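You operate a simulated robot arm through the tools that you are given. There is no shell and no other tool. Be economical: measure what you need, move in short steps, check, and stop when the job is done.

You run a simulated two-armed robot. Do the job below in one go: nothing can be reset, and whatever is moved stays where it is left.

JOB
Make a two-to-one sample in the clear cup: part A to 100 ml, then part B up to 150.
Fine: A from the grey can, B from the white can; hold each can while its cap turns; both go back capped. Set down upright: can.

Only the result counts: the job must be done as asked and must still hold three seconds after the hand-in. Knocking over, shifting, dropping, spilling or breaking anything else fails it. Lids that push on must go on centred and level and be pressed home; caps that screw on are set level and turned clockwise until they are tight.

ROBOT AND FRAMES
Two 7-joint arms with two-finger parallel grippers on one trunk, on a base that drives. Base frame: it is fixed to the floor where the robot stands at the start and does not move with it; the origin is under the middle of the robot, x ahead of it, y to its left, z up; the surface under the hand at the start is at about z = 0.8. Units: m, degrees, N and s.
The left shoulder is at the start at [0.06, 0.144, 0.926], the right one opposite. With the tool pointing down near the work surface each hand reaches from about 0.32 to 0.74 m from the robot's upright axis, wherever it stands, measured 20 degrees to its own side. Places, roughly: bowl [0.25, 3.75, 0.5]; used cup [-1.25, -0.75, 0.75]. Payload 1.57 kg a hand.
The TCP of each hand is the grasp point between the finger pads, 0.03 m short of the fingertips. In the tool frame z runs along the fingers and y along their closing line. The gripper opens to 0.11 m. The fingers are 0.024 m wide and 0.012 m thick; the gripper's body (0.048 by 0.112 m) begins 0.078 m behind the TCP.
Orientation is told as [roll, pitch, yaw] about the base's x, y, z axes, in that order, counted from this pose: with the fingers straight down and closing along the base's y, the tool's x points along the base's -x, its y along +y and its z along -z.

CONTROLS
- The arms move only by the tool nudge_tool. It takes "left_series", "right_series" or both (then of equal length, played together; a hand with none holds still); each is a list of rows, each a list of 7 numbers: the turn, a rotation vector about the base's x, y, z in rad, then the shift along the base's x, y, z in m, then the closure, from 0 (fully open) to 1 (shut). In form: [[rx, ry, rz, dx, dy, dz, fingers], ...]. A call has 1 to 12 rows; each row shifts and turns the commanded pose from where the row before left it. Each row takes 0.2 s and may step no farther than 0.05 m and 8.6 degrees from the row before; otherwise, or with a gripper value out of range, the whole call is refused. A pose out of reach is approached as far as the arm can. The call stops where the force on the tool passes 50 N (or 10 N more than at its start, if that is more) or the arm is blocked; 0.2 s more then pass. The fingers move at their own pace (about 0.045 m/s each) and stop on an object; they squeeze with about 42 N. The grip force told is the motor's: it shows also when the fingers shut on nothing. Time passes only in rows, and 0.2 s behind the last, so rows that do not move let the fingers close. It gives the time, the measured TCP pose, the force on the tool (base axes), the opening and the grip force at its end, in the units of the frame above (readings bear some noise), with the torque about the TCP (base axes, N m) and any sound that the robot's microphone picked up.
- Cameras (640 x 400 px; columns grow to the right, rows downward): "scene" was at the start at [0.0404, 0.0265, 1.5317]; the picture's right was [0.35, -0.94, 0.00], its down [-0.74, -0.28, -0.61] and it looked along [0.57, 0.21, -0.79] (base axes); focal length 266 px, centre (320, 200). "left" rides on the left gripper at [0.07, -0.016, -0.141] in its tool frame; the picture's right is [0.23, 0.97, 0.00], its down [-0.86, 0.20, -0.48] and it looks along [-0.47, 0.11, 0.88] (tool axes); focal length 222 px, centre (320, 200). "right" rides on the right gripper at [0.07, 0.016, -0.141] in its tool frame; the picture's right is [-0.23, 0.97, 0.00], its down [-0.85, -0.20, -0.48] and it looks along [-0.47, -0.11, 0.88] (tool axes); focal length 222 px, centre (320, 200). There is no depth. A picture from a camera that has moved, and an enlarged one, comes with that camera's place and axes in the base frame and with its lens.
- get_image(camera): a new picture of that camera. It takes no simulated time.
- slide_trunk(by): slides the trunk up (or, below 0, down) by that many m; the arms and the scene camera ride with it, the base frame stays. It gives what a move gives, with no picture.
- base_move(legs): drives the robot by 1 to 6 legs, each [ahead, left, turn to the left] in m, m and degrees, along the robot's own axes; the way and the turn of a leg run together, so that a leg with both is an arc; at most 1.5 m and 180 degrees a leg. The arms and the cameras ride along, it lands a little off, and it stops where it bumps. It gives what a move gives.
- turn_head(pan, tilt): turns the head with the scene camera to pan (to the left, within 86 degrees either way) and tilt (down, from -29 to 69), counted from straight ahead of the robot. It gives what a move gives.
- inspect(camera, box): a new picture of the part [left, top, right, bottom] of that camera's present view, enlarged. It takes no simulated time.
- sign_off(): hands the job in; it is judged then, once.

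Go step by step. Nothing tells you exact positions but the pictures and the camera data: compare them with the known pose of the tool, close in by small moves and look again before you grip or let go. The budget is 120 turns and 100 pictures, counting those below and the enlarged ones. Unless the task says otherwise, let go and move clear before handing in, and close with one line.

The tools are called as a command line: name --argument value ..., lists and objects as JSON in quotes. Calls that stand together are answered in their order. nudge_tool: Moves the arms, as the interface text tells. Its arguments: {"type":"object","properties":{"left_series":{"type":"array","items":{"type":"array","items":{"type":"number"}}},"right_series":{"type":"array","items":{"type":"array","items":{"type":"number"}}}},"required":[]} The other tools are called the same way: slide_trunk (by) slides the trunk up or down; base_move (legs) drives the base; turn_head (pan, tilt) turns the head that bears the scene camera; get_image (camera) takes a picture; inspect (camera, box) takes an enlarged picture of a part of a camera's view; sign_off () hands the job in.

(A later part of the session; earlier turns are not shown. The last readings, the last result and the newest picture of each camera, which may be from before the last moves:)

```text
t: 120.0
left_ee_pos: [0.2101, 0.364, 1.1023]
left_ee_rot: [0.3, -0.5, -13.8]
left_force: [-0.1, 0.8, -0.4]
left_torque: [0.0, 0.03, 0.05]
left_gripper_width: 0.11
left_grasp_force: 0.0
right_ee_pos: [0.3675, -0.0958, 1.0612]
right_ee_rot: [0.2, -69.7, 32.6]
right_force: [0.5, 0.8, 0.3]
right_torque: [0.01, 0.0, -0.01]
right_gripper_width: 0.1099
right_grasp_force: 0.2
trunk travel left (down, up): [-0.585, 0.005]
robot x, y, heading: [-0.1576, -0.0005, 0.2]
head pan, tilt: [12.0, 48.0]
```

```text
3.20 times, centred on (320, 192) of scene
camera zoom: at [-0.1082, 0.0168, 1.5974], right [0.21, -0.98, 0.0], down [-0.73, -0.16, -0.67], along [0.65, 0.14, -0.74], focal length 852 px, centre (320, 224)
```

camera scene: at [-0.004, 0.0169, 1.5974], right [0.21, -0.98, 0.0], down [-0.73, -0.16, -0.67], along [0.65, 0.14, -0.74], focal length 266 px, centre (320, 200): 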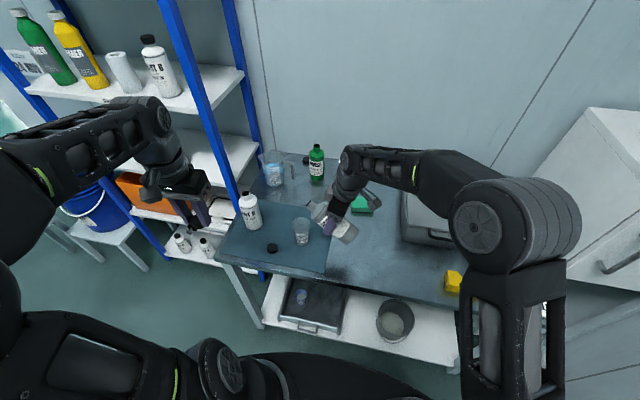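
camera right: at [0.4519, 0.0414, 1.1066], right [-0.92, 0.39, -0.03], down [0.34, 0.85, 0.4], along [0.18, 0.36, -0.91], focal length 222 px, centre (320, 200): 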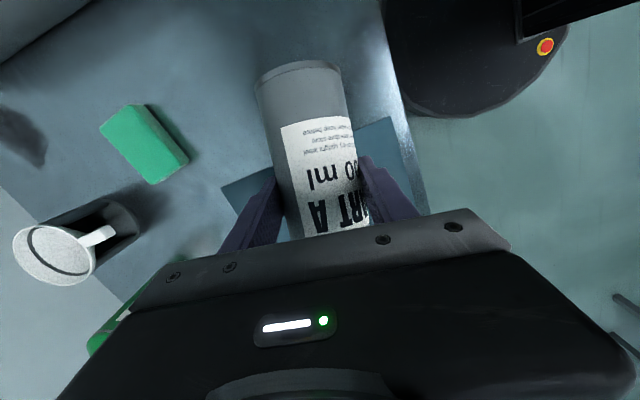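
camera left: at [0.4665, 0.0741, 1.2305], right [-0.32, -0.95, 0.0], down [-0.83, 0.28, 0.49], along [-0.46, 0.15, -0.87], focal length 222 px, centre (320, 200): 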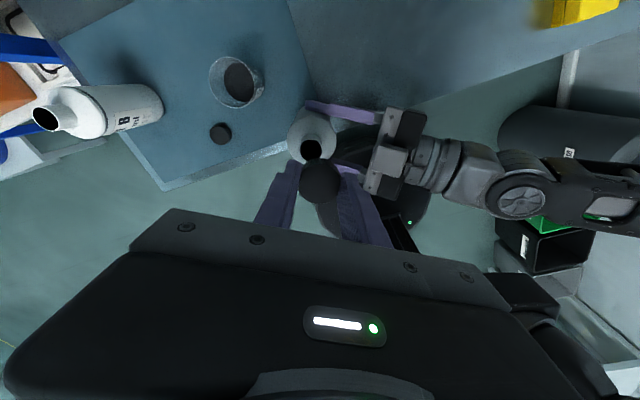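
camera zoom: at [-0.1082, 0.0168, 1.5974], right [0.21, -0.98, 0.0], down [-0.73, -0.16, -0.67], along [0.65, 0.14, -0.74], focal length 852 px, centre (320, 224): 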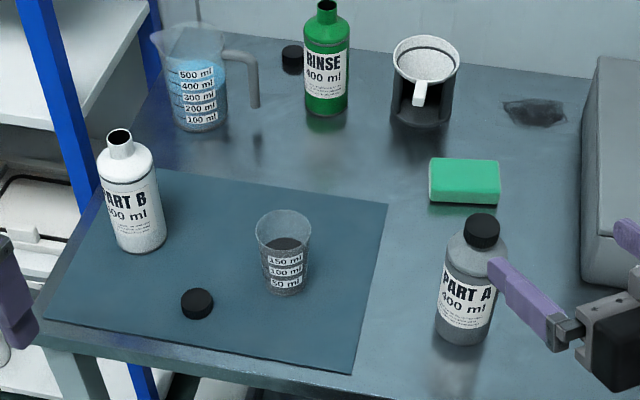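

A is back on its spot, capped and upright. For B I'll mirror the method: the left hand holds B and the right hand handles the loose cap. First I'll strafe the base left and bring the right hand tool-down.

base_move --legs '[[0, 0.12, 0]]'

nudge_tool --right_series '[[-0.0735, 0.1143, 0, 0, 0, 0, 0], [-0.0735, 0.1143, 0, 0, 0, 0, 0], [-0.0735, 0.1143, 0, 0, 0.01, 0, 0], [-0.0735, 0.1143, 0, 0, 0.02, 0, 0], [-0.0735, 0.1143, 0, 0, 0.03, 0, 0], [-0.0735, 0.1143, 0, 0, 0.03, 0, 0], [-0.0735, 0.1143, 0, 0.01, 0.03, 0, 0], [-0.0735, 0.1143, 0, 0.01, 0.03, 0, 0], [-0.0735, 0.1143, 0, 0.01, 0.03, 0, 0]]'

get_image --camera "scene"

```text
t: 121.3
left_ee_pos: [0.2119, 0.4806, 1.1002]
left_ee_rot: [0.2, -0.6, -13.9]
left_force: [-0.1, -0.5, -0.3]
left_torque: [0.0, 0.02, 0.04]
left_gripper_width: 0.1102
left_grasp_force: 0.0
right_ee_pos: [0.368, 0.0211, 1.0601]
right_ee_rot: [-0.1, -69.7, 32.7]
right_force: [-0.1, 0.7, 0.1]
right_torque: [-0.01, 0.03, -0.06]
right_gripper_width: 0.1101
right_grasp_force: 0.0
trunk travel left (down, up): [-0.585, 0.005]
robot x, y, heading: [-0.1529, 0.1146, 0.3]
head pan, tilt: [12.0, 48.0]
```

```text
t: 123.3
left_ee_pos: [0.2124, 0.4807, 1.1004]
left_ee_rot: [0.3, -0.4, -13.7]
left_force: [-0.1, 0.2, 0.1]
left_torque: [-0.04, 0.02, 0.03]
left_gripper_width: 0.1099
left_grasp_force: 0.1
right_ee_pos: [0.3973, 0.1961, 1.0568]
right_ee_rot: [-0.2, 0.6, 32.7]
right_force: [0.3, 0.8, -0.3]
right_torque: [-0.02, -0.02, -0.02]
right_gripper_width: 0.1103
right_grasp_force: 0.0
right hand out of reach, approached as far as the arm can: row 3
trunk travel left (down, up): [-0.585, 0.005]
robot x, y, heading: [-0.1539, 0.1195, 0.1]
head pan, tilt: [12.0, 48.0]
```

```text
29 pictures are left
camera scene: at [-0.1068, 0.1367, 1.5974], right [0.21, -0.98, 0.0], down [-0.73, -0.16, -0.67], along [0.65, 0.14, -0.74], focal length 266 px, centre (320, 200)
```

scene: 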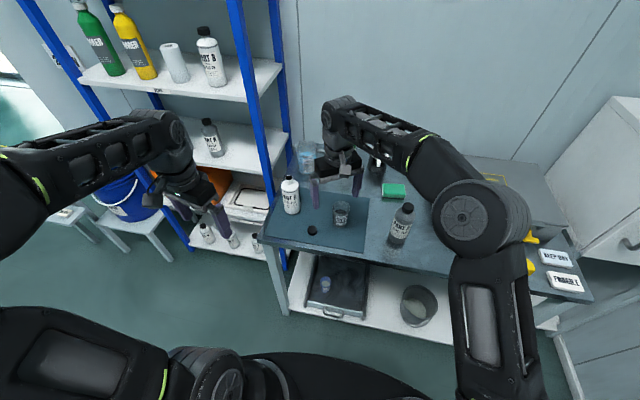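

The loose cap reads at about (0.430, 0.279). I'll move the right hand over it.

nudge_tool --right_series '[[0, 0, 0, 0.011, 0.028, -0.02, 0], [0, 0, 0, 0.011, 0.028, -0.03, 0], [0, 0, 0, 0.011, 0.027, -0.03, 0], [0, 0, 0, 0, 0, -0.03, 0.2], [0, 0, 0, 0, 0, 0, 0.2]]'

get_image --camera "right"

```text
t: 124.5
left_ee_pos: [0.2112, 0.4789, 1.1023]
left_ee_rot: [0.3, -0.4, -13.8]
left_force: [0.2, 0.1, -0.9]
left_torque: [0.0, -0.02, -0.02]
left_gripper_width: 0.1099
left_grasp_force: 0.0
right_ee_pos: [0.4195, 0.2591, 0.9724]
right_ee_rot: [-0.2, 0.4, 32.6]
right_force: [-0.1, 0.1, 0.0]
right_torque: [0.01, 0.0, -0.02]
right_gripper_width: 0.0881
right_grasp_force: 0.0
right hand out of reach, approached as far as the arm can: row 3
trunk travel left (down, up): [-0.585, 0.005]
robot x, y, heading: [-0.1541, 0.1212, -0.1]
head pan, tilt: [12.0, 48.0]
```

```text
28 pictures are left
camera right: at [0.3519, 0.236, 1.1148], right [-0.33, 0.94, 0.0], down [0.83, 0.3, 0.47], along [0.45, 0.16, -0.88], focal length 222 px, centre (320, 200)
```

right: 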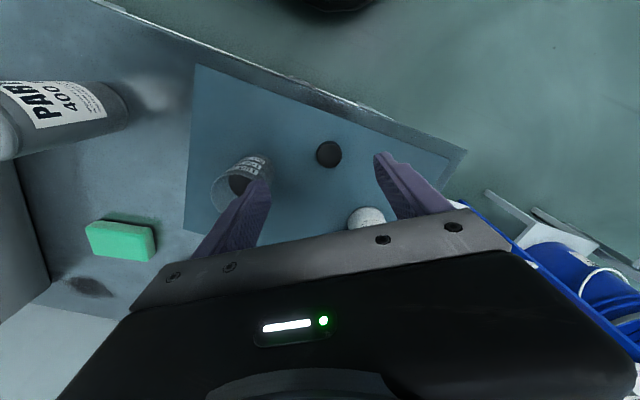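

The cap is at (0.433, 0.276). I'll shift over it and lower most of the way.

nudge_tool --right_series '[[0, 0, 0, 0.0065, 0.008, -0.03, 0.36], [0, 0, 0, 0.0065, 0.008, -0.03, 0.36], [0, 0, 0, 0, 0, -0.03, 0.36], [0, 0, 0, 0, 0, 0, 0.36]]'

inspect --camera "right" --box '[220, 90, 420, 215]'

```text
t: 125.5
left_ee_pos: [0.2125, 0.4785, 1.1024]
left_ee_rot: [0.2, -0.5, -13.8]
left_force: [0.9, 1.4, -1.2]
left_torque: [0.02, 0.01, 0.0]
left_gripper_width: 0.1101
left_grasp_force: 0.1
right_ee_pos: [0.4333, 0.2755, 0.8799]
right_ee_rot: [0.0, 0.4, 32.7]
right_force: [0.0, -1.0, 0.4]
right_torque: [-0.01, 0.0, 0.01]
right_gripper_width: 0.0702
right_grasp_force: 0.1
trunk travel left (down, up): [-0.585, 0.005]
robot x, y, heading: [-0.1517, 0.1148, -0.4]
head pan, tilt: [12.0, 48.0]
```

```text
3.20 times, centred on (320, 152) of right
camera zoom: at [0.366, 0.2528, 1.0225], right [-0.33, 0.94, 0.0], down [0.83, 0.3, 0.47], along [0.45, 0.16, -0.88], focal length 711 px, centre (320, 352)
```

zoom: 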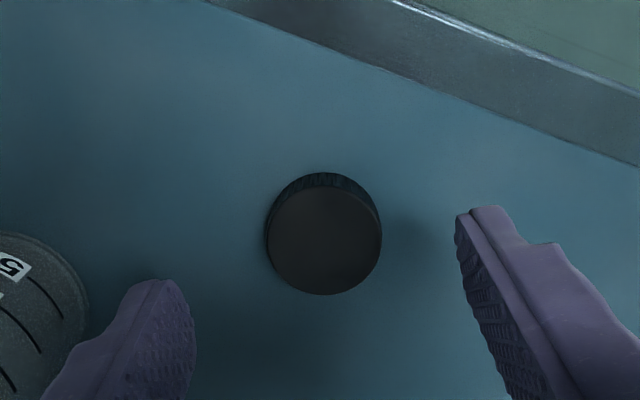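

It's well centred. I'll lower onto the cap and grip it.

nudge_tool --right_series '[[0, 0, 0, 0, 0.0015, -0.02, 0.36], [0, 0, 0, 0, 0, -0.02, 0.36], [0, 0, 0, 0, 0, -0.002, 0.36], [0, 0, 0, 0, 0, 0, 1], [0, 0, 0, 0, 0, 0, 1], [0, 0, 0, 0, 0, 0, 1], [0, 0, 0, 0, 0, 0, 1], [0, 0, 0, 0, 0, 0, 1]]'

```text
t: 127.3
left_ee_pos: [0.2128, 0.4796, 1.1017]
left_ee_rot: [0.3, -0.4, -13.7]
left_force: [0.1, 0.3, 0.2]
left_torque: [-0.02, 0.0, 0.0]
left_gripper_width: 0.1101
left_grasp_force: 0.1
right_ee_pos: [0.436, 0.2759, 0.8391]
right_ee_rot: [-0.1, 0.4, 32.6]
right_force: [-0.2, 0.6, -0.4]
right_torque: [-0.01, 0.0, 0.01]
right_gripper_width: 0.0326
right_grasp_force: 40.3
trunk travel left (down, up): [-0.585, 0.005]
robot x, y, heading: [-0.1521, 0.1161, -0.0]
head pan, tilt: [12.0, 48.0]
```

B's cap is in the right hand. I'll lift it and stow it to the right, while the left hand moves forward and begins tilting for the side grasp on B.

nudge_tool --right_series '[[0, 0, 0, 0, 0, 0.045, 1], [0, 0, 0, 0, 0, 0.045, 1], [0, 0, 0, 0, 0, 0.045, 1], [0, 0, 0, -0.02, -0.02, 0.03, 1], [0, 0, 0, -0.02, -0.04, 0.01, 1], [0, 0, 0, -0.02, -0.044, 0, 1], [0, 0, 0, -0.02, -0.044, 0, 1], [0, 0, 0, -0.02, -0.044, 0, 1], [0, 0, 0, -0.02, -0.044, 0, 1], [0, 0, 0, -0.02, -0.044, 0, 1], [0, 0, 0, -0.02, -0.044, 0, 1], [0, 0, 0, -0.02, -0.044, 0, 1]]' --left_series '[[0, 0, -0.067, 0.02, -0.01, 0, 0], [0, 0, -0.067, 0.03, -0.01, 0, 0], [0, 0, -0.067, 0.03, -0.01, -0.01, 0], [0, 0, -0.067, 0.03, -0.01, -0.01, 0], [0, 0, -0.067, 0.03, 0, -0.01, 0], [-0.074, -0.114, 0, 0.02, 0, 0, 0], [-0.074, -0.114, 0, 0.02, 0, 0, 0], [-0.074, -0.114, 0, 0.02, 0, 0, 0], [-0.074, -0.114, 0, 0, 0, 0, 0], [-0.074, -0.114, 0, 0, 0, 0, 0], [-0.074, -0.114, 0, 0, 0, 0, 0], [-0.074, -0.114, 0, 0, 0, 0, 0]]'

get_image --camera "scene"

```text
t: 129.9
left_ee_pos: [0.4105, 0.4388, 1.0734]
left_ee_rot: [0.6, -55.0, -33.2]
left_force: [-0.4, 0.1, -0.7]
left_torque: [0.03, -0.03, -0.01]
left_gripper_width: 0.1101
left_grasp_force: 0.1
right_ee_pos: [0.2538, -0.0919, 0.9897]
right_ee_rot: [-0.1, 0.3, 32.7]
right_force: [-0.1, -0.4, -0.1]
right_torque: [0.02, 0.0, 0.0]
right_gripper_width: 0.0322
right_grasp_force: 41.0
right hand out of reach, approached as far as the arm can: row 3
trunk travel left (down, up): [-0.585, 0.005]
robot x, y, heading: [-0.1525, 0.1134, 0.0]
head pan, tilt: [12.0, 48.0]
```

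```text
26 pictures are left
camera scene: at [-0.1079, 0.1333, 1.5975], right [0.21, -0.98, 0.0], down [-0.73, -0.15, -0.67], along [0.66, 0.14, -0.74], focal length 266 px, centre (320, 200)
```

scene: 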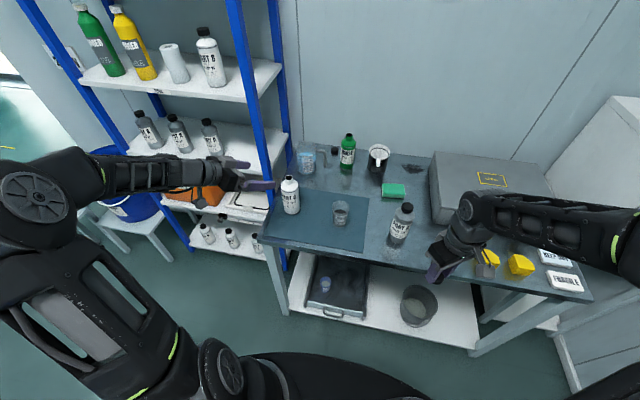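

Left is at the right height for B's approach. I'll finish the tilt, lower to pre-grasp and check alignment.

nudge_tool --left_series '[[-0.074, -0.114, 0, 0, 0, 0, 0], [-0.07, -0.108, 0, 0, 0, -0.02, 0], [0, 0, 0, 0, 0, -0.045, 0], [0, 0, 0, 0, 0, -0.045, 0], [0, 0, 0, 0, 0, -0.045, 0], [0, 0, 0, 0, 0, -0.035, 0], [0, 0, 0, 0, 0, 0, 0]]'

inspect --camera "scene" --box '[220, 150, 380, 250]'

get_image --camera "left"

```text
t: 131.5
left_ee_pos: [0.4137, 0.4426, 0.8808]
left_ee_rot: [0.5, -70.0, -33.2]
left_force: [0.0, 0.0, -0.1]
left_torque: [-0.02, -0.02, -0.01]
left_gripper_width: 0.1099
left_grasp_force: 0.0
right_ee_pos: [0.2561, -0.0934, 0.9894]
right_ee_rot: [-0.1, 0.5, 32.6]
right_force: [-0.4, 0.3, 0.3]
right_torque: [0.01, 0.01, 0.0]
right_gripper_width: 0.0322
right_grasp_force: 40.6
trunk travel left (down, up): [-0.585, 0.005]
robot x, y, heading: [-0.1541, 0.1146, 0.0]
head pan, tilt: [12.0, 48.0]
```

```text
4.00 times, centred on (300, 200) of scene
camera zoom: at [-0.1073, 0.1336, 1.5975], right [0.21, -0.98, 0.0], down [-0.73, -0.15, -0.67], along [0.65, 0.14, -0.74], focal length 1065 px, centre (400, 200)
```

zoom: 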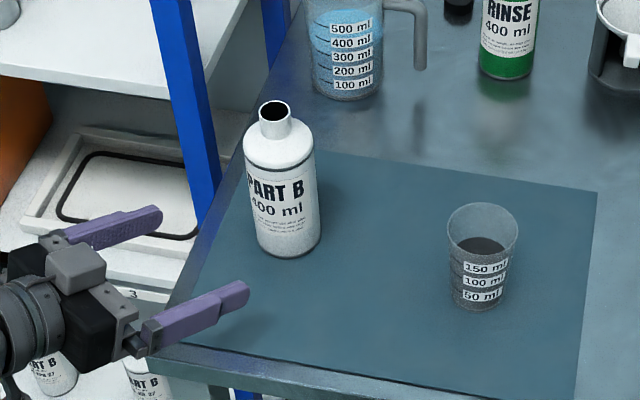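

```text
24 pictures are left
camera left: at [0.2737, 0.5129, 0.863], right [0.46, 0.86, -0.21], down [-0.03, 0.25, 0.97], along [0.89, -0.44, 0.14], focal length 222 px, centre (320, 200)
```

left: 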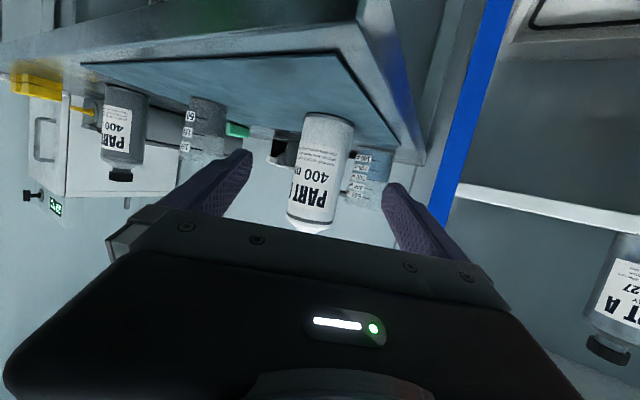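

B is between the fingers, about 0.13 m ahead and about 6 mm to the side. I'll correct the lateral offset, advance and check before closing.

nudge_tool --left_series '[[0, 0, 0, 0.0033, 0.005, -0.001, 0], [0, 0, 0, 0.036, -0.0235, 0, 0], [0, 0, 0, 0.036, -0.0235, 0, 0], [0, 0, 0, 0.036, -0.0235, 0, 0], [0, 0, 0, 0, 0, 0, 0]]'

inspect --camera "scene" --box '[240, 160, 340, 225]'

```text
t: 132.7
left_ee_pos: [0.5236, 0.3741, 0.8831]
left_ee_rot: [0.5, -70.2, -33.1]
left_force: [-0.4, 0.3, -0.1]
left_torque: [0.01, 0.01, -0.03]
left_gripper_width: 0.11
left_grasp_force: 0.0
right_ee_pos: [0.2546, -0.0924, 0.9908]
right_ee_rot: [-0.1, 0.4, 32.7]
right_force: [-0.2, 0.4, 0.5]
right_torque: [0.0, -0.01, 0.01]
right_gripper_width: 0.0323
right_grasp_force: 40.5
trunk travel left (down, up): [-0.585, 0.005]
robot x, y, heading: [-0.1519, 0.1155, 0.3]
head pan, tilt: [12.0, 48.0]
```

```text
6.15 times, centred on (290, 192) of scene
camera zoom: at [-0.1076, 0.1343, 1.5975], right [0.21, -0.98, 0.0], down [-0.73, -0.15, -0.67], along [0.65, 0.14, -0.74], focal length 1639 px, centre (505, 246)
```

zoom: 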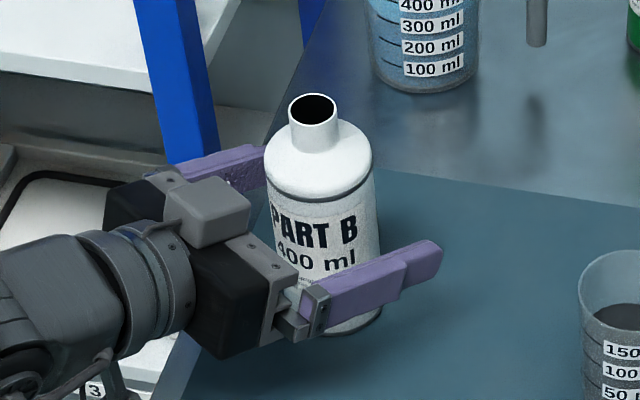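

B is properly straddled. I'll close on it, lift it straight up and bring it back while yawing, with the right hand also moved further clear.

nudge_tool --left_series '[[0, 0, 0, 0, 0, 0, 1], [0, 0, 0, 0, 0, 0, 1], [0, 0, 0, 0, 0, 0, 1], [0, 0, 0, 0, 0, 0, 1], [0, 0, 0, 0, 0, 0, 1], [0, 0, 0, 0, 0, 0.04, 1], [0, 0, 0, 0, 0, 0.04, 1], [0, 0, 0, 0, 0, 0.04, 1]]' --right_series '[[0, 0, 0, -0.01, -0.02, 0.02, 1], [0, 0, 0, -0.01, -0.02, 0.02, 1], [0, 0, 0, -0.01, 0, 0.0, 1], [0, 0, 0, 0, 0, 0, 1], [0, 0, 0, 0, 0, 0, 1], [0, 0, 0, 0, 0, 0, 1], [0, 0, 0, 0, 0, 0, 1], [0, 0, 0, 0, 0, 0, 1]]'

nudge_tool --left_series '[[0, 0, -0.137, -0.024, -0.01, 0, 1], [0, 0, -0.137, -0.024, -0.014, 0, 1], [0, 0, -0.137, -0.024, -0.014, 0, 1], [0, 0, -0.137, -0.024, -0.014, 0, 1], [0, 0, -0.137, -0.024, -0.014, 0, 1], [0, 0, -0.137, -0.024, -0.014, 0, 1], [0, 0, 0, 0, 0, 0, 1]]'

base_move --legs '[[0.1, 0, 0]]'

get_image --camera "scene"

```text
t: 134.5
left_ee_pos: [0.5229, 0.3756, 1.0045]
left_ee_rot: [0.3, -70.0, -33.1]
left_force: [-0.5, 0.4, -4.1]
left_torque: [0.0, 0.0, 0.01]
left_gripper_width: 0.0607
left_grasp_force: 42.1
right_ee_pos: [0.2259, -0.1331, 1.0303]
right_ee_rot: [0.0, 0.4, 32.6]
right_force: [0.6, 0.0, 0.1]
right_torque: [-0.01, -0.05, 0.03]
right_gripper_width: 0.0322
right_grasp_force: 40.6
trunk travel left (down, up): [-0.585, 0.005]
robot x, y, heading: [-0.1535, 0.1184, 0.2]
head pan, tilt: [12.0, 48.0]
```

```text
t: 136.1
left_ee_pos: [0.3792, 0.2955, 1.0009]
left_ee_rot: [0.3, -70.1, -80.1]
left_force: [-1.6, 0.0, -4.9]
left_torque: [-0.02, -0.02, 0.02]
left_gripper_width: 0.0604
left_grasp_force: 42.3
right_ee_pos: [0.2261, -0.1322, 1.0309]
right_ee_rot: [-0.2, 0.4, 32.6]
right_force: [0.5, 0.2, -0.6]
right_torque: [-0.02, 0.0, -0.01]
right_gripper_width: 0.0321
right_grasp_force: 40.4
trunk travel left (down, up): [-0.585, 0.005]
robot x, y, heading: [-0.1552, 0.1158, 0.2]
head pan, tilt: [12.0, 48.0]
```

```text
t: 137.2
left_ee_pos: [0.4822, 0.299, 1.0001]
left_ee_rot: [0.1, -70.0, -79.7]
left_force: [0.1, 0.0, -5.2]
left_torque: [-0.05, 0.0, -0.04]
left_gripper_width: 0.0607
left_grasp_force: 41.7
right_ee_pos: [0.3324, -0.1303, 1.0302]
right_ee_rot: [0.0, 0.7, 32.8]
right_force: [0.0, -0.4, -1.1]
right_torque: [0.0, 0.04, -0.03]
right_gripper_width: 0.0321
right_grasp_force: 40.4
trunk travel left (down, up): [-0.585, 0.005]
robot x, y, heading: [-0.0493, 0.1198, 0.1]
head pan, tilt: [12.0, 48.0]
```

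```text
22 pictures are left
camera scene: at [-0.0015, 0.1343, 1.5973], right [0.21, -0.98, 0.0], down [-0.73, -0.16, -0.67], along [0.65, 0.14, -0.74], focal length 266 px, centre (320, 200)
```

scene: 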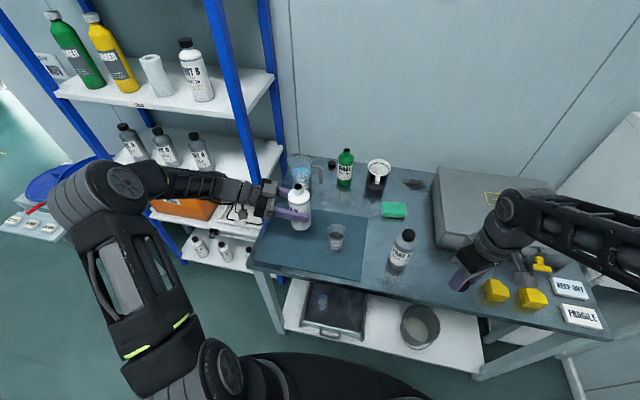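

B is held upright beside the cup, and its weight of about 4.9 N means it is fuller than A. I'll tip it toward the cup to about 45 degrees and check the alignment.

nudge_tool --left_series '[[0.1378, 0.025, 0, 0, -0.006, -0.01, 1], [0.1378, 0.025, 0, 0, -0.006, -0.01, 1], [0.1378, 0.025, 0, 0, -0.006, -0.01, 1], [0.1378, 0.025, 0, 0, -0.006, -0.01, 1], [0.1378, 0.025, 0, 0, -0.004, 0, 1]]'

inspect --camera "scene" --box '[270, 175, 390, 250]'

```text
t: 138.4
left_ee_pos: [0.4802, 0.2695, 0.9618]
left_ee_rot: [0.3, -29.8, -79.7]
left_force: [-0.2, -0.2, -5.0]
left_torque: [-0.04, -0.02, -0.01]
left_gripper_width: 0.0606
left_grasp_force: 42.0
right_ee_pos: [0.3299, -0.1301, 1.0305]
right_ee_rot: [-0.1, 0.4, 32.9]
right_force: [0.3, -0.4, 0.3]
right_torque: [0.01, -0.04, -0.01]
right_gripper_width: 0.0318
right_grasp_force: 40.8
trunk travel left (down, up): [-0.585, 0.005]
robot x, y, heading: [-0.0494, 0.1188, 0.1]
head pan, tilt: [12.0, 48.0]
```

```text
5.33 times, centred on (330, 212) of scene
camera zoom: at [-0.0037, 0.1333, 1.5974], right [0.21, -0.98, 0.0], down [-0.73, -0.16, -0.67], along [0.65, 0.14, -0.74], focal length 1420 px, centre (267, 133)
```

zoom: 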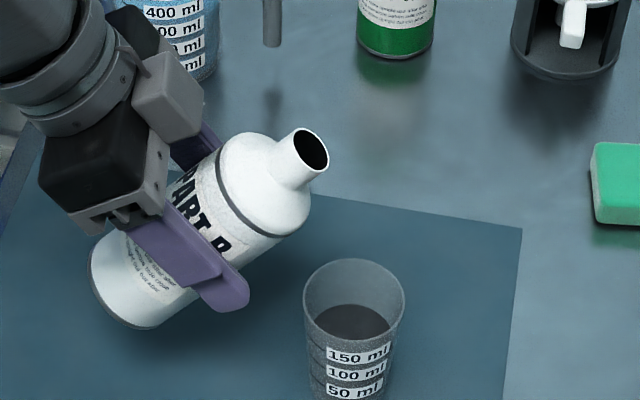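

The mouth is over the near half of the cup. I'll continue to about 50 degrees and watch for flow.

nudge_tool --left_series '[[0.0886, 0.016, 0, 0, 0, 0, 1], [0.0886, 0.016, 0, 0, 0, 0, 1]]'

inspect --camera "scene" --box '[290, 190, 370, 240]'

```text
t: 139.0
left_ee_pos: [0.4821, 0.2709, 0.9606]
left_ee_rot: [0.2, -19.6, -79.7]
left_force: [0.4, 0.4, -4.7]
left_torque: [-0.03, -0.02, 0.02]
left_gripper_width: 0.0606
left_grasp_force: 42.1
right_ee_pos: [0.3311, -0.1294, 1.0292]
right_ee_rot: [-0.1, 0.4, 32.9]
right_force: [0.6, 0.5, -0.1]
right_torque: [-0.04, -0.03, 0.01]
right_gripper_width: 0.0324
right_grasp_force: 39.9
trunk travel left (down, up): [-0.585, 0.005]
robot x, y, heading: [-0.0499, 0.1157, 0.4]
head pan, tilt: [12.0, 48.0]
```

```text
8.00 times, centred on (330, 215) of scene
camera zoom: at [-0.0034, 0.1343, 1.5974], right [0.21, -0.98, 0.0], down [-0.73, -0.16, -0.67], along [0.65, 0.14, -0.74], focal length 2131 px, centre (240, 80)
```

zoom: 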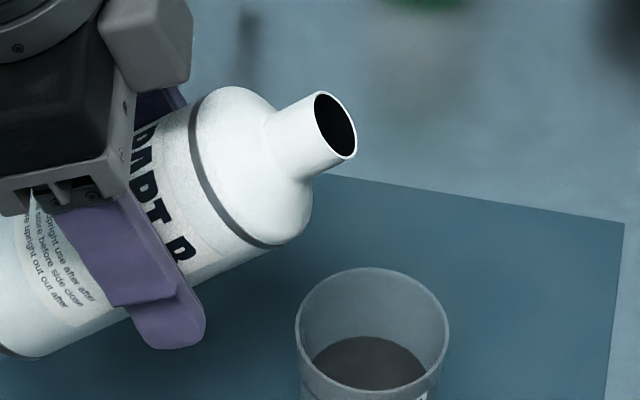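

No flow at 50 degrees. I'll go to about 58.

nudge_tool --left_series '[[0.0689, 0.0125, 0, 0, 0, 0, 1], [0.0689, 0.0125, 0, 0, 0, 0, 1]]'

inspect --camera "scene" --box '[300, 195, 380, 245]'

```text
t: 139.6
left_ee_pos: [0.4814, 0.2713, 0.9609]
left_ee_rot: [0.2, -11.4, -79.8]
left_force: [0.3, 0.6, -4.1]
left_torque: [-0.04, 0.01, 0.01]
left_gripper_width: 0.0608
left_grasp_force: 42.5
right_ee_pos: [0.3304, -0.1302, 1.0316]
right_ee_rot: [0.0, 0.5, 32.9]
right_force: [0.5, 0.1, 0.2]
right_torque: [0.02, -0.01, 0.0]
right_gripper_width: 0.0323
right_grasp_force: 40.6
trunk travel left (down, up): [-0.585, 0.005]
robot x, y, heading: [-0.0501, 0.1169, 0.0]
head pan, tilt: [12.0, 48.0]
```

```text
8.00 times, centred on (340, 220) of scene
camera zoom: at [-0.0036, 0.134, 1.5974], right [0.21, -0.98, 0.0], down [-0.73, -0.16, -0.67], along [0.65, 0.14, -0.74], focal length 2131 px, centre (160, 40)
```

zoom: 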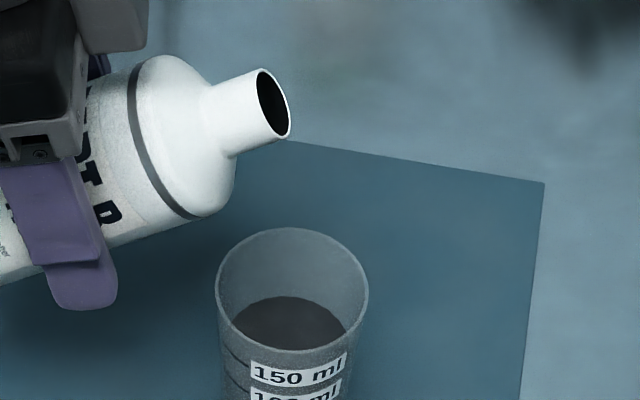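

No flow at 58 degrees. In this view 150 ml corresponds to a far-edge row of about 263, against 297 now. I'll tilt to about 66.

nudge_tool --left_series '[[0.0689, 0.0125, 0, 0, 0.001, 0, 1], [0.0689, 0.0125, 0, 0, 0.001, 0, 1]]'

inspect --camera "scene" --box '[300, 195, 380, 245]'

```text
t: 140.2
left_ee_pos: [0.4814, 0.2734, 0.9604]
left_ee_rot: [0.1, -3.5, -79.8]
left_force: [-0.2, -0.6, -5.1]
left_torque: [-0.01, -0.04, 0.0]
left_gripper_width: 0.0607
left_grasp_force: 42.3
right_ee_pos: [0.3305, -0.1296, 1.0319]
right_ee_rot: [-0.1, 0.4, 32.9]
right_force: [-0.2, -0.2, 1.0]
right_torque: [-0.04, 0.01, 0.0]
right_gripper_width: 0.032
right_grasp_force: 40.5
trunk travel left (down, up): [-0.585, 0.005]
robot x, y, heading: [-0.0548, 0.1175, 0.3]
head pan, tilt: [12.0, 48.0]
```

```text
8.00 times, centred on (340, 220) of scene
camera zoom: at [-0.0035, 0.1341, 1.5974], right [0.21, -0.98, 0.0], down [-0.73, -0.16, -0.67], along [0.65, 0.14, -0.74], focal length 2131 px, centre (160, 40)
```

zoom: 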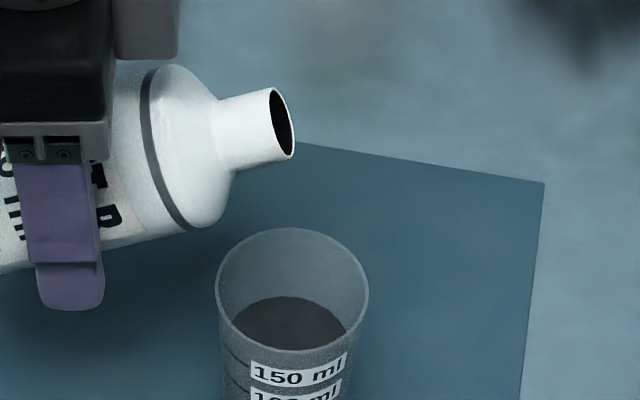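

Still no flow at 66 degrees. I'll add about 5 degrees.

nudge_tool --left_series '[[0.084, 0.015, 0, 0, 0, 0, 1]]'

inspect --camera "scene" --box '[300, 195, 380, 245]'

```text
t: 140.6
left_ee_pos: [0.4815, 0.2728, 0.9612]
left_ee_rot: [0.3, 1.4, -79.8]
left_force: [0.2, -0.3, -4.4]
left_torque: [-0.02, 0.01, -0.03]
left_gripper_width: 0.0607
left_grasp_force: 42.5
right_ee_pos: [0.3313, -0.1305, 1.0311]
right_ee_rot: [0.0, 0.5, 33.0]
right_force: [-0.4, -0.1, 0.7]
right_torque: [0.06, 0.0, 0.0]
right_gripper_width: 0.0319
right_grasp_force: 40.3
trunk travel left (down, up): [-0.585, 0.005]
robot x, y, heading: [-0.0529, 0.1163, 0.2]
head pan, tilt: [12.0, 48.0]
```

```text
8.00 times, centred on (340, 220) of scene
camera zoom: at [-0.0033, 0.1334, 1.5974], right [0.21, -0.98, 0.0], down [-0.73, -0.16, -0.67], along [0.65, 0.14, -0.74], focal length 2131 px, centre (160, 40)
```

zoom: 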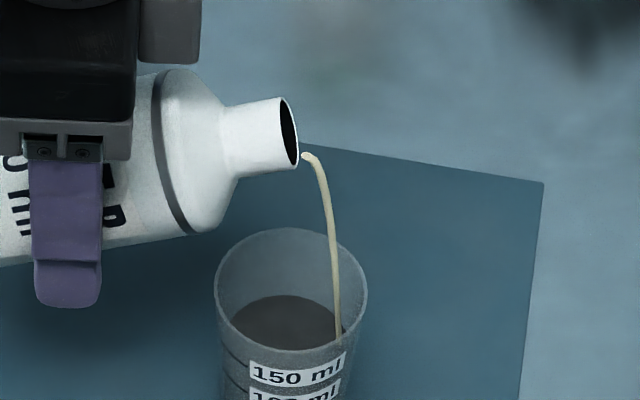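

B is flowing, landing toward the far side of the cup. I'll shift back 8 mm and check straight away.

nudge_tool --left_series '[[0, 0, 0, -0.001, 0.008, 0, 1]]'

inspect --camera "scene" --box '[300, 195, 380, 245]'

```text
t: 141.0
left_ee_pos: [0.48, 0.2811, 0.9612]
left_ee_rot: [0.1, 1.3, -79.8]
left_force: [0.5, 0.4, -4.3]
left_torque: [-0.04, -0.02, -0.03]
left_gripper_width: 0.0604
left_grasp_force: 42.0
right_ee_pos: [0.3311, -0.1294, 1.0311]
right_ee_rot: [-0.2, 0.4, 32.9]
right_force: [-0.3, 0.0, -0.1]
right_torque: [0.02, 0.0, 0.0]
right_gripper_width: 0.032
right_grasp_force: 40.5
trunk travel left (down, up): [-0.585, 0.005]
robot x, y, heading: [-0.0503, 0.1172, 0.2]
head pan, tilt: [12.0, 48.0]
```

```text
8.00 times, centred on (340, 220) of scene
camera zoom: at [-0.0035, 0.1343, 1.5974], right [0.21, -0.98, 0.0], down [-0.73, -0.16, -0.67], along [0.65, 0.14, -0.74], focal length 2131 px, centre (160, 40)
```

zoom: 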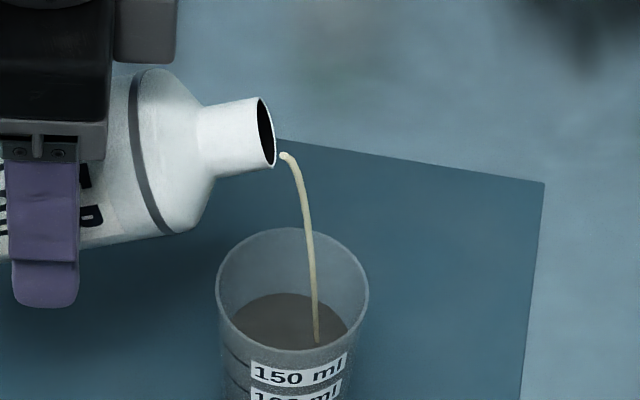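

The stream is now centred, and the level is about 104 ml. I'll hold for 1.6 s.

nudge_tool --left_series '[[0, 0, 0, 0, 0, 0, 1], [0, 0, 0, 0, 0, 0, 1], [0, 0, 0, 0, 0, 0, 1], [0, 0, 0, 0, 0, 0, 1], [0, 0, 0, 0, 0, 0, 1], [0, 0, 0, 0, 0, 0, 1], [0, 0, 0, 0, 0, 0, 1]]'

inspect --camera "scene" --box '[300, 195, 380, 245]'

```text
t: 142.6
left_ee_pos: [0.4809, 0.2807, 0.9603]
left_ee_rot: [0.2, 1.3, -79.8]
left_force: [0.1, -0.4, -4.0]
left_torque: [-0.02, -0.03, -0.02]
left_gripper_width: 0.0605
left_grasp_force: 41.8
right_ee_pos: [0.3302, -0.1295, 1.0313]
right_ee_rot: [-0.1, 0.4, 32.9]
right_force: [0.4, 0.2, -0.6]
right_torque: [-0.01, 0.03, 0.01]
right_gripper_width: 0.0321
right_grasp_force: 40.9
trunk travel left (down, up): [-0.585, 0.005]
robot x, y, heading: [-0.0504, 0.1157, 0.1]
head pan, tilt: [12.0, 48.0]
```

```text
8.00 times, centred on (340, 220) of scene
camera zoom: at [-0.0036, 0.1343, 1.5974], right [0.21, -0.98, 0.0], down [-0.73, -0.16, -0.67], along [0.65, 0.14, -0.74], focal length 2131 px, centre (160, 40)
```

zoom: 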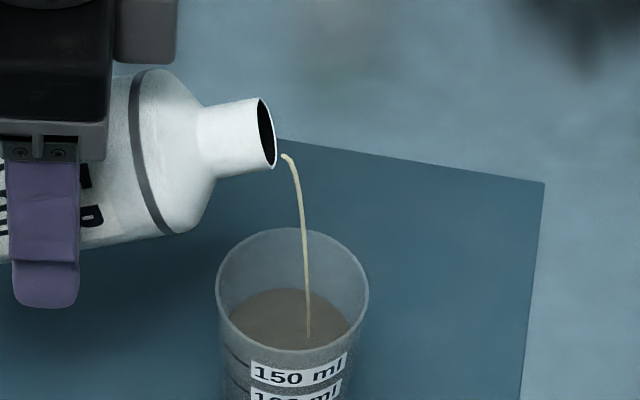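

About 112 ml, and the flow is slowing. I'll tilt 2 degrees more and hold for 2 s.

nudge_tool --left_series '[[0.0344, 0.0063, 0, 0, 0, 0, 1], [0, 0, 0, 0, 0, 0, 1], [0, 0, 0, 0, 0, 0, 1], [0, 0, 0, 0, 0, 0, 1], [0, 0, 0, 0, 0, 0, 1], [0, 0, 0, 0, 0, 0, 1], [0, 0, 0, 0, 0, 0, 1], [0, 0, 0, 0, 0, 0, 1], [0, 0, 0, 0, 0, 0, 1]]'

inspect --camera "scene" --box '[300, 195, 380, 245]'

```text
t: 144.6
left_ee_pos: [0.48, 0.2812, 0.9604]
left_ee_rot: [0.2, 3.3, -79.8]
left_force: [-0.2, 0.6, -3.5]
left_torque: [-0.03, -0.03, 0.02]
left_gripper_width: 0.0604
left_grasp_force: 42.5
right_ee_pos: [0.3301, -0.1306, 1.0304]
right_ee_rot: [-0.1, 0.5, 32.9]
right_force: [0.6, 0.9, 0.2]
right_torque: [0.02, 0.01, 0.0]
right_gripper_width: 0.0319
right_grasp_force: 40.1
trunk travel left (down, up): [-0.585, 0.005]
robot x, y, heading: [-0.0503, 0.1173, 0.2]
head pan, tilt: [12.0, 48.0]
```

```text
8.00 times, centred on (340, 220) of scene
camera zoom: at [-0.0036, 0.1343, 1.5974], right [0.21, -0.98, 0.0], down [-0.73, -0.16, -0.67], along [0.65, 0.14, -0.74], focal length 2131 px, centre (160, 40)
```

zoom: 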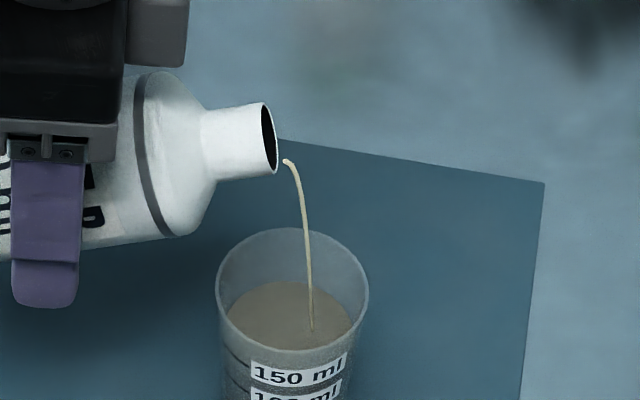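

About 123 ml. I'll tilt 1.5 degrees more and hold for 2.4 s.

nudge_tool --left_series '[[0.026, 0.0047, 0, 0, 0, 0, 1], [0, 0, 0, 0, 0, 0, 1], [0, 0, 0, 0, 0, 0, 1], [0, 0, 0, 0, 0, 0, 1], [0, 0, 0, 0, 0, 0, 1], [0, 0, 0, 0, 0, 0, 1], [0, 0, 0, 0, 0, 0, 1], [0, 0, 0, 0, 0, 0, 1], [0, 0, 0, 0, 0, 0, 1], [0, 0, 0, 0, 0, 0, 1], [0, 0, 0, 0, 0, 0, 1]]'

inspect --camera "scene" --box '[300, 195, 380, 245]'

```text
t: 147.0
left_ee_pos: [0.4799, 0.2806, 0.9604]
left_ee_rot: [0.3, 4.7, -79.9]
left_force: [-0.1, 0.0, -4.5]
left_torque: [-0.06, 0.0, 0.0]
left_gripper_width: 0.0604
left_grasp_force: 41.9
right_ee_pos: [0.3308, -0.1304, 1.0313]
right_ee_rot: [-0.1, 0.4, 32.9]
right_force: [-1.1, 0.0, -0.1]
right_torque: [-0.02, 0.0, 0.0]
right_gripper_width: 0.0323
right_grasp_force: 40.3
trunk travel left (down, up): [-0.585, 0.005]
robot x, y, heading: [-0.0495, 0.115, 0.0]
head pan, tilt: [12.0, 48.0]
```

```text
8.00 times, centred on (340, 220) of scene
camera zoom: at [-0.0036, 0.1343, 1.5974], right [0.21, -0.98, 0.0], down [-0.73, -0.16, -0.67], along [0.65, 0.14, -0.74], focal length 2131 px, centre (160, 40)
```

zoom: 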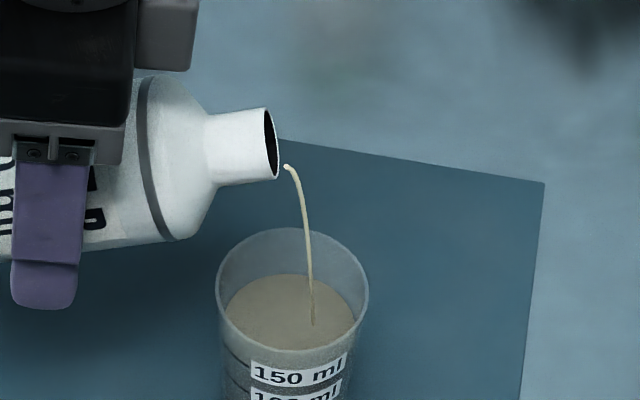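

About 135 ml at 5 ml/s. I'll hold for 1.8 s more, then tilt back and check the level precisely.

nudge_tool --left_series '[[0, 0, 0, 0, 0, 0, 1], [0, 0, 0, 0, 0, 0, 1], [0, 0, 0, 0, 0, 0, 1], [0, 0, 0, 0, 0, 0, 1], [0, 0, 0, 0, 0, 0, 1], [0, 0, 0, 0, 0, 0, 1], [0, 0, 0, 0, 0, 0, 1], [0, 0, 0, 0, 0, 0, 1], [0, 0, 0, 0, 0, 0, 1], [-0.1378, -0.025, 0, 0, 0, 0, 1], [-0.1378, -0.025, 0, 0, 0, 0, 1], [-0.1378, -0.025, 0, 0, 0, 0, 1]]'

inspect --camera "scene" --box '[315, 215, 357, 247]'

```text
t: 149.6
left_ee_pos: [0.4801, 0.2816, 0.9598]
left_ee_rot: [0.2, -19.4, -79.9]
left_force: [1.0, 0.1, -4.7]
left_torque: [-0.05, -0.01, -0.03]
left_gripper_width: 0.0608
left_grasp_force: 42.1
right_ee_pos: [0.3303, -0.1291, 1.0305]
right_ee_rot: [-0.1, 0.4, 32.9]
right_force: [0.1, -0.4, -0.9]
right_torque: [-0.02, 0.03, -0.01]
right_gripper_width: 0.0319
right_grasp_force: 40.7
trunk travel left (down, up): [-0.585, 0.005]
robot x, y, heading: [-0.0568, 0.1176, 0.3]
head pan, tilt: [12.0, 48.0]
```

```text
12.50 times, centred on (336, 231) of scene
camera zoom: at [-0.0037, 0.1354, 1.5974], right [0.21, -0.98, 0.0], down [-0.73, -0.16, -0.67], along [0.65, 0.14, -0.74], focal length 3329 px, centre (120, -188)
```

zoom: 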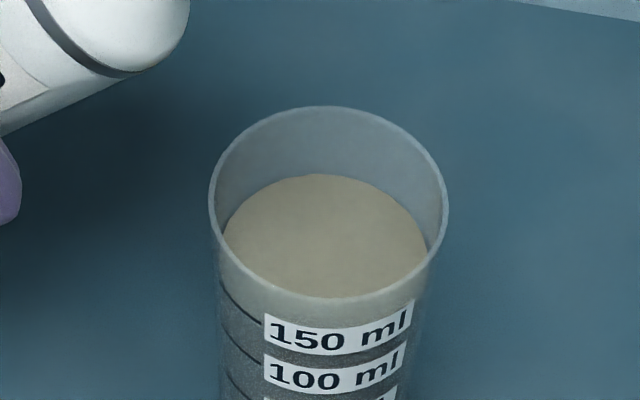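

B makes a pale layer. By tick geometry the level is about 135 ml. I'll resume pouring for the remaining 15 ml.

nudge_tool --left_series '[[0.1378, 0.025, 0, 0, 0, 0, 1], [0.1378, 0.025, 0, 0, 0, 0, 1], [0.1378, 0.025, 0, 0, 0, 0, 1], [0, 0, 0, 0, 0, 0, 1], [0, 0, 0, 0, 0, 0, 1], [0, 0, 0, 0, 0, 0, 1], [0, 0, 0, 0, 0, 0, 1], [0, 0, 0, 0, 0, 0, 1], [0, 0, 0, 0, 0, 0, 1], [0, 0, 0, 0, 0, 0, 1], [0, 0, 0, 0, 0, 0, 1]]'

inspect --camera "scene" --box '[315, 215, 357, 247]'

```text
t: 152.0
left_ee_pos: [0.4788, 0.2803, 0.9609]
left_ee_rot: [0.1, 4.8, -79.8]
left_force: [0.2, -0.1, -3.9]
left_torque: [-0.04, -0.02, 0.05]
left_gripper_width: 0.0604
left_grasp_force: 42.0
right_ee_pos: [0.3308, -0.1306, 1.0311]
right_ee_rot: [-0.1, 0.4, 32.8]
right_force: [0.1, 0.8, 0.3]
right_torque: [0.03, 0.01, -0.02]
right_gripper_width: 0.0321
right_grasp_force: 40.6
trunk travel left (down, up): [-0.585, 0.005]
robot x, y, heading: [-0.0504, 0.1169, 0.3]
head pan, tilt: [12.0, 48.0]
```

```text
12.50 times, centred on (336, 231) of scene
camera zoom: at [-0.0036, 0.1343, 1.5974], right [0.21, -0.98, 0.0], down [-0.73, -0.16, -0.67], along [0.65, 0.14, -0.74], focal length 3329 px, centre (120, -188)
```

zoom: 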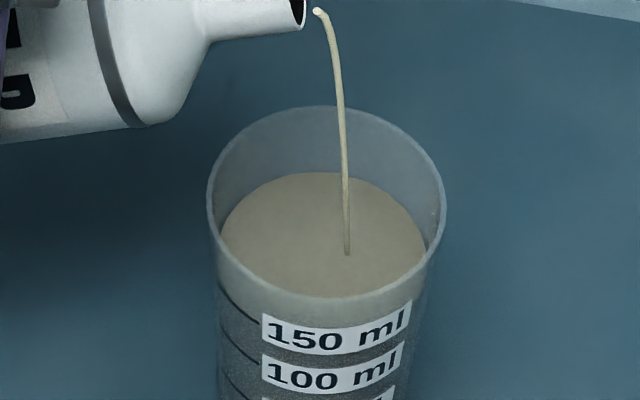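

About 138 ml, and the flow has slowed. I'll tilt 1 degree more and hold for 2.2 s.

nudge_tool --left_series '[[0.018, 0.0033, 0, 0, 0, 0, 1], [0, 0, 0, 0, 0, 0, 1], [0, 0, 0, 0, 0, 0, 1], [0, 0, 0, 0, 0, 0, 1], [0, 0, 0, 0, 0, 0, 1], [0, 0, 0, 0, 0, 0, 1], [0, 0, 0, 0, 0, 0, 1], [0, 0, 0, 0, 0, 0, 1], [0, 0, 0, 0, 0, 0, 1], [0, 0, 0, 0, 0, 0, 1]]'

inspect --camera "scene" --box '[315, 215, 357, 247]'

```text
t: 154.2
left_ee_pos: [0.4795, 0.2791, 0.9615]
left_ee_rot: [0.2, 5.9, -79.8]
left_force: [0.6, -1.3, -3.3]
left_torque: [-0.02, 0.04, 0.03]
left_gripper_width: 0.0602
left_grasp_force: 41.5
right_ee_pos: [0.33, -0.1302, 1.0297]
right_ee_rot: [-0.1, 0.4, 32.9]
right_force: [0.0, 0.3, -0.1]
right_torque: [-0.03, -0.02, 0.0]
right_gripper_width: 0.0319
right_grasp_force: 40.5
trunk travel left (down, up): [-0.585, 0.005]
robot x, y, heading: [-0.0551, 0.1172, 0.4]
head pan, tilt: [12.0, 48.0]
```

```text
12.50 times, centred on (336, 231) of scene
camera zoom: at [-0.0036, 0.1343, 1.5974], right [0.21, -0.98, 0.0], down [-0.73, -0.16, -0.67], along [0.65, 0.14, -0.74], focal length 3329 px, centre (120, -188)
```

zoom: 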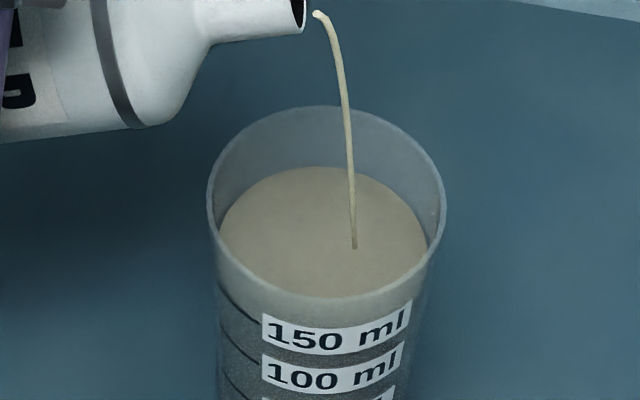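

About 144 ml at 2.7 ml/s. I'll hold for another 1.8 s and tilt back within the same call.

nudge_tool --left_series '[[0, 0, 0, 0, 0, 0, 1], [0, 0, 0, 0, 0, 0, 1], [0, 0, 0, 0, 0, 0, 1], [0, 0, 0, 0, 0, 0, 1], [0, 0, 0, 0, 0, 0, 1], [0, 0, 0, 0, 0, 0, 1], [0, 0, 0, 0, 0, 0, 1], [0, 0, 0, 0, 0, 0, 1], [-0.1378, -0.025, 0, 0, 0, 0, 1], [-0.1378, -0.025, 0, 0, 0, 0, 1], [-0.1378, -0.025, 0, 0, 0, 0, 1]]'

inspect --camera "scene" --box '[315, 215, 357, 247]'

```text
t: 156.6
left_ee_pos: [0.4822, 0.2815, 0.961]
left_ee_rot: [0.2, -18.3, -79.7]
left_force: [0.2, -0.2, -4.4]
left_torque: [-0.03, 0.0, 0.0]
left_gripper_width: 0.0604
left_grasp_force: 41.9
right_ee_pos: [0.3299, -0.1304, 1.0315]
right_ee_rot: [-0.1, 0.4, 33.0]
right_force: [0.7, 0.1, 0.4]
right_torque: [-0.03, 0.02, 0.02]
right_gripper_width: 0.032
right_grasp_force: 40.7
trunk travel left (down, up): [-0.585, 0.005]
robot x, y, heading: [-0.0529, 0.1176, 0.3]
head pan, tilt: [12.0, 48.0]
```

```text
12.50 times, centred on (336, 231) of scene
camera zoom: at [-0.0037, 0.1354, 1.5974], right [0.21, -0.98, 0.0], down [-0.73, -0.16, -0.67], along [0.65, 0.14, -0.74], focal length 3329 px, centre (120, -188)
```

zoom: 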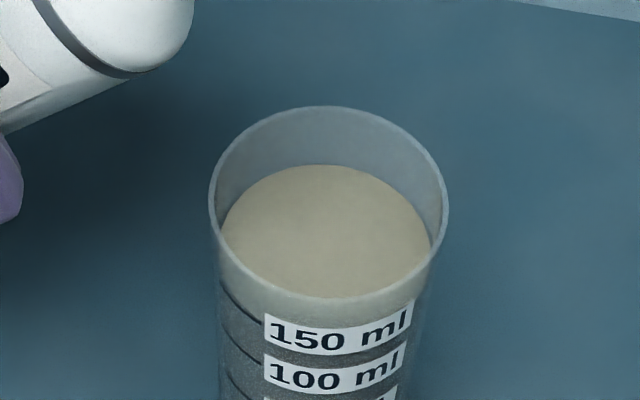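

About 146 ml. I'll add one last short pulse, then set B upright and drive back for the capping pose.

nudge_tool --left_series '[[0.1378, 0.025, 0, 0, 0, 0, 1], [0.1378, 0.025, 0, 0, 0, 0, 1], [0.1378, 0.025, 0, 0, 0, 0, 1], [0, 0, 0, 0, 0, 0, 1], [0, 0, 0, 0, 0, 0, 1], [0, 0, 0, 0, 0, 0, 1], [0, 0, 0, 0, 0, 0, 1], [0, 0, 0, 0, 0, 0, 1], [0, 0, 0, 0, 0, 0, 1], [-0.1378, -0.025, 0, 0, 0, 0, 1], [-0.1378, -0.025, 0, 0, 0, 0, 1], [-0.1378, -0.025, 0, 0, 0, 0, 1]]'

nudge_tool --left_series '[[-0.1268, -0.023, 0, 0, 0.002, 0.004, 1], [-0.1268, -0.023, 0, 0, 0.002, 0.004, 1], [-0.1268, -0.023, 0, 0, 0.002, 0.004, 1], [-0.1268, -0.023, 0, 0, 0.002, 0.004, 1], [-0.1268, -0.023, 0, 0, 0.002, 0.004, 1], [-0.1268, -0.023, 0, 0, 0, 0.004, 1], [-0.1268, -0.023, 0, 0, 0, 0, 1], [0, 0, 0, 0, 0, 0, 1]]'

inspect --camera "scene" --box '[270, 175, 390, 250]'

base_move --legs '[[-0.1, 0, 0]]'

```text
t: 159.2
left_ee_pos: [0.4806, 0.2806, 0.9606]
left_ee_rot: [0.3, -18.4, -79.8]
left_force: [-0.2, 0.0, -3.6]
left_torque: [-0.04, 0.02, 0.01]
left_gripper_width: 0.0606
left_grasp_force: 42.6
right_ee_pos: [0.3293, -0.1283, 1.0303]
right_ee_rot: [-0.1, 0.3, 32.9]
right_force: [0.5, 0.0, 0.4]
right_torque: [0.01, 0.03, 0.0]
right_gripper_width: 0.0319
right_grasp_force: 40.4
trunk travel left (down, up): [-0.585, 0.005]
robot x, y, heading: [-0.0511, 0.1157, 0.1]
head pan, tilt: [12.0, 48.0]
```

```text
t: 161.0
left_ee_pos: [0.481, 0.2905, 0.9853]
left_ee_rot: [0.5, -70.1, -80.2]
left_force: [0.1, -0.4, -3.7]
left_torque: [0.0, 0.0, 0.0]
left_gripper_width: 0.0608
left_grasp_force: 41.4
right_ee_pos: [0.3295, -0.1292, 1.0308]
right_ee_rot: [0.0, 0.5, 32.8]
right_force: [-0.9, -0.4, 0.4]
right_torque: [0.03, 0.01, -0.01]
right_gripper_width: 0.0322
right_grasp_force: 40.5
trunk travel left (down, up): [-0.585, 0.005]
robot x, y, heading: [-0.0526, 0.1191, 0.2]
head pan, tilt: [12.0, 48.0]
```

```text
5.33 times, centred on (330, 212) of scene
camera zoom: at [-0.0038, 0.1339, 1.5975], right [0.21, -0.98, 0.0], down [-0.73, -0.16, -0.67], along [0.65, 0.14, -0.74], focal length 1420 px, centre (267, 133)
```

zoom: 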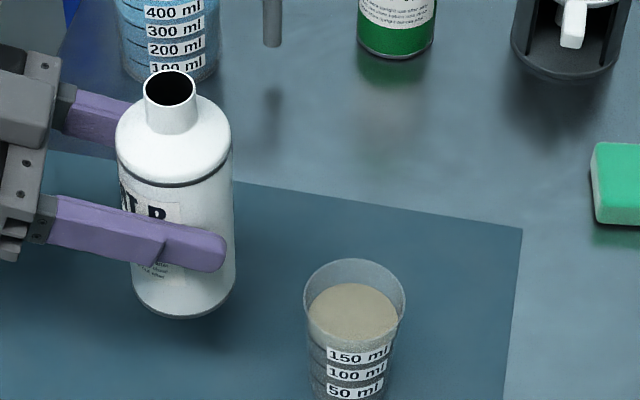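

```text
t: 162.2
left_ee_pos: [0.3795, 0.2903, 0.9858]
left_ee_rot: [0.5, -70.0, -80.0]
left_force: [-0.7, 0.3, -4.3]
left_torque: [-0.01, -0.02, 0.02]
left_gripper_width: 0.0604
left_grasp_force: 42.7
right_ee_pos: [0.2305, -0.1307, 1.0312]
right_ee_rot: [-0.1, 0.4, 33.0]
right_force: [0.3, -0.2, 0.1]
right_torque: [0.01, -0.07, -0.02]
right_gripper_width: 0.0319
right_grasp_force: 40.1
trunk travel left (down, up): [-0.585, 0.005]
robot x, y, heading: [-0.1485, 0.116, 0.4]
head pan, tilt: [12.0, 48.0]
```

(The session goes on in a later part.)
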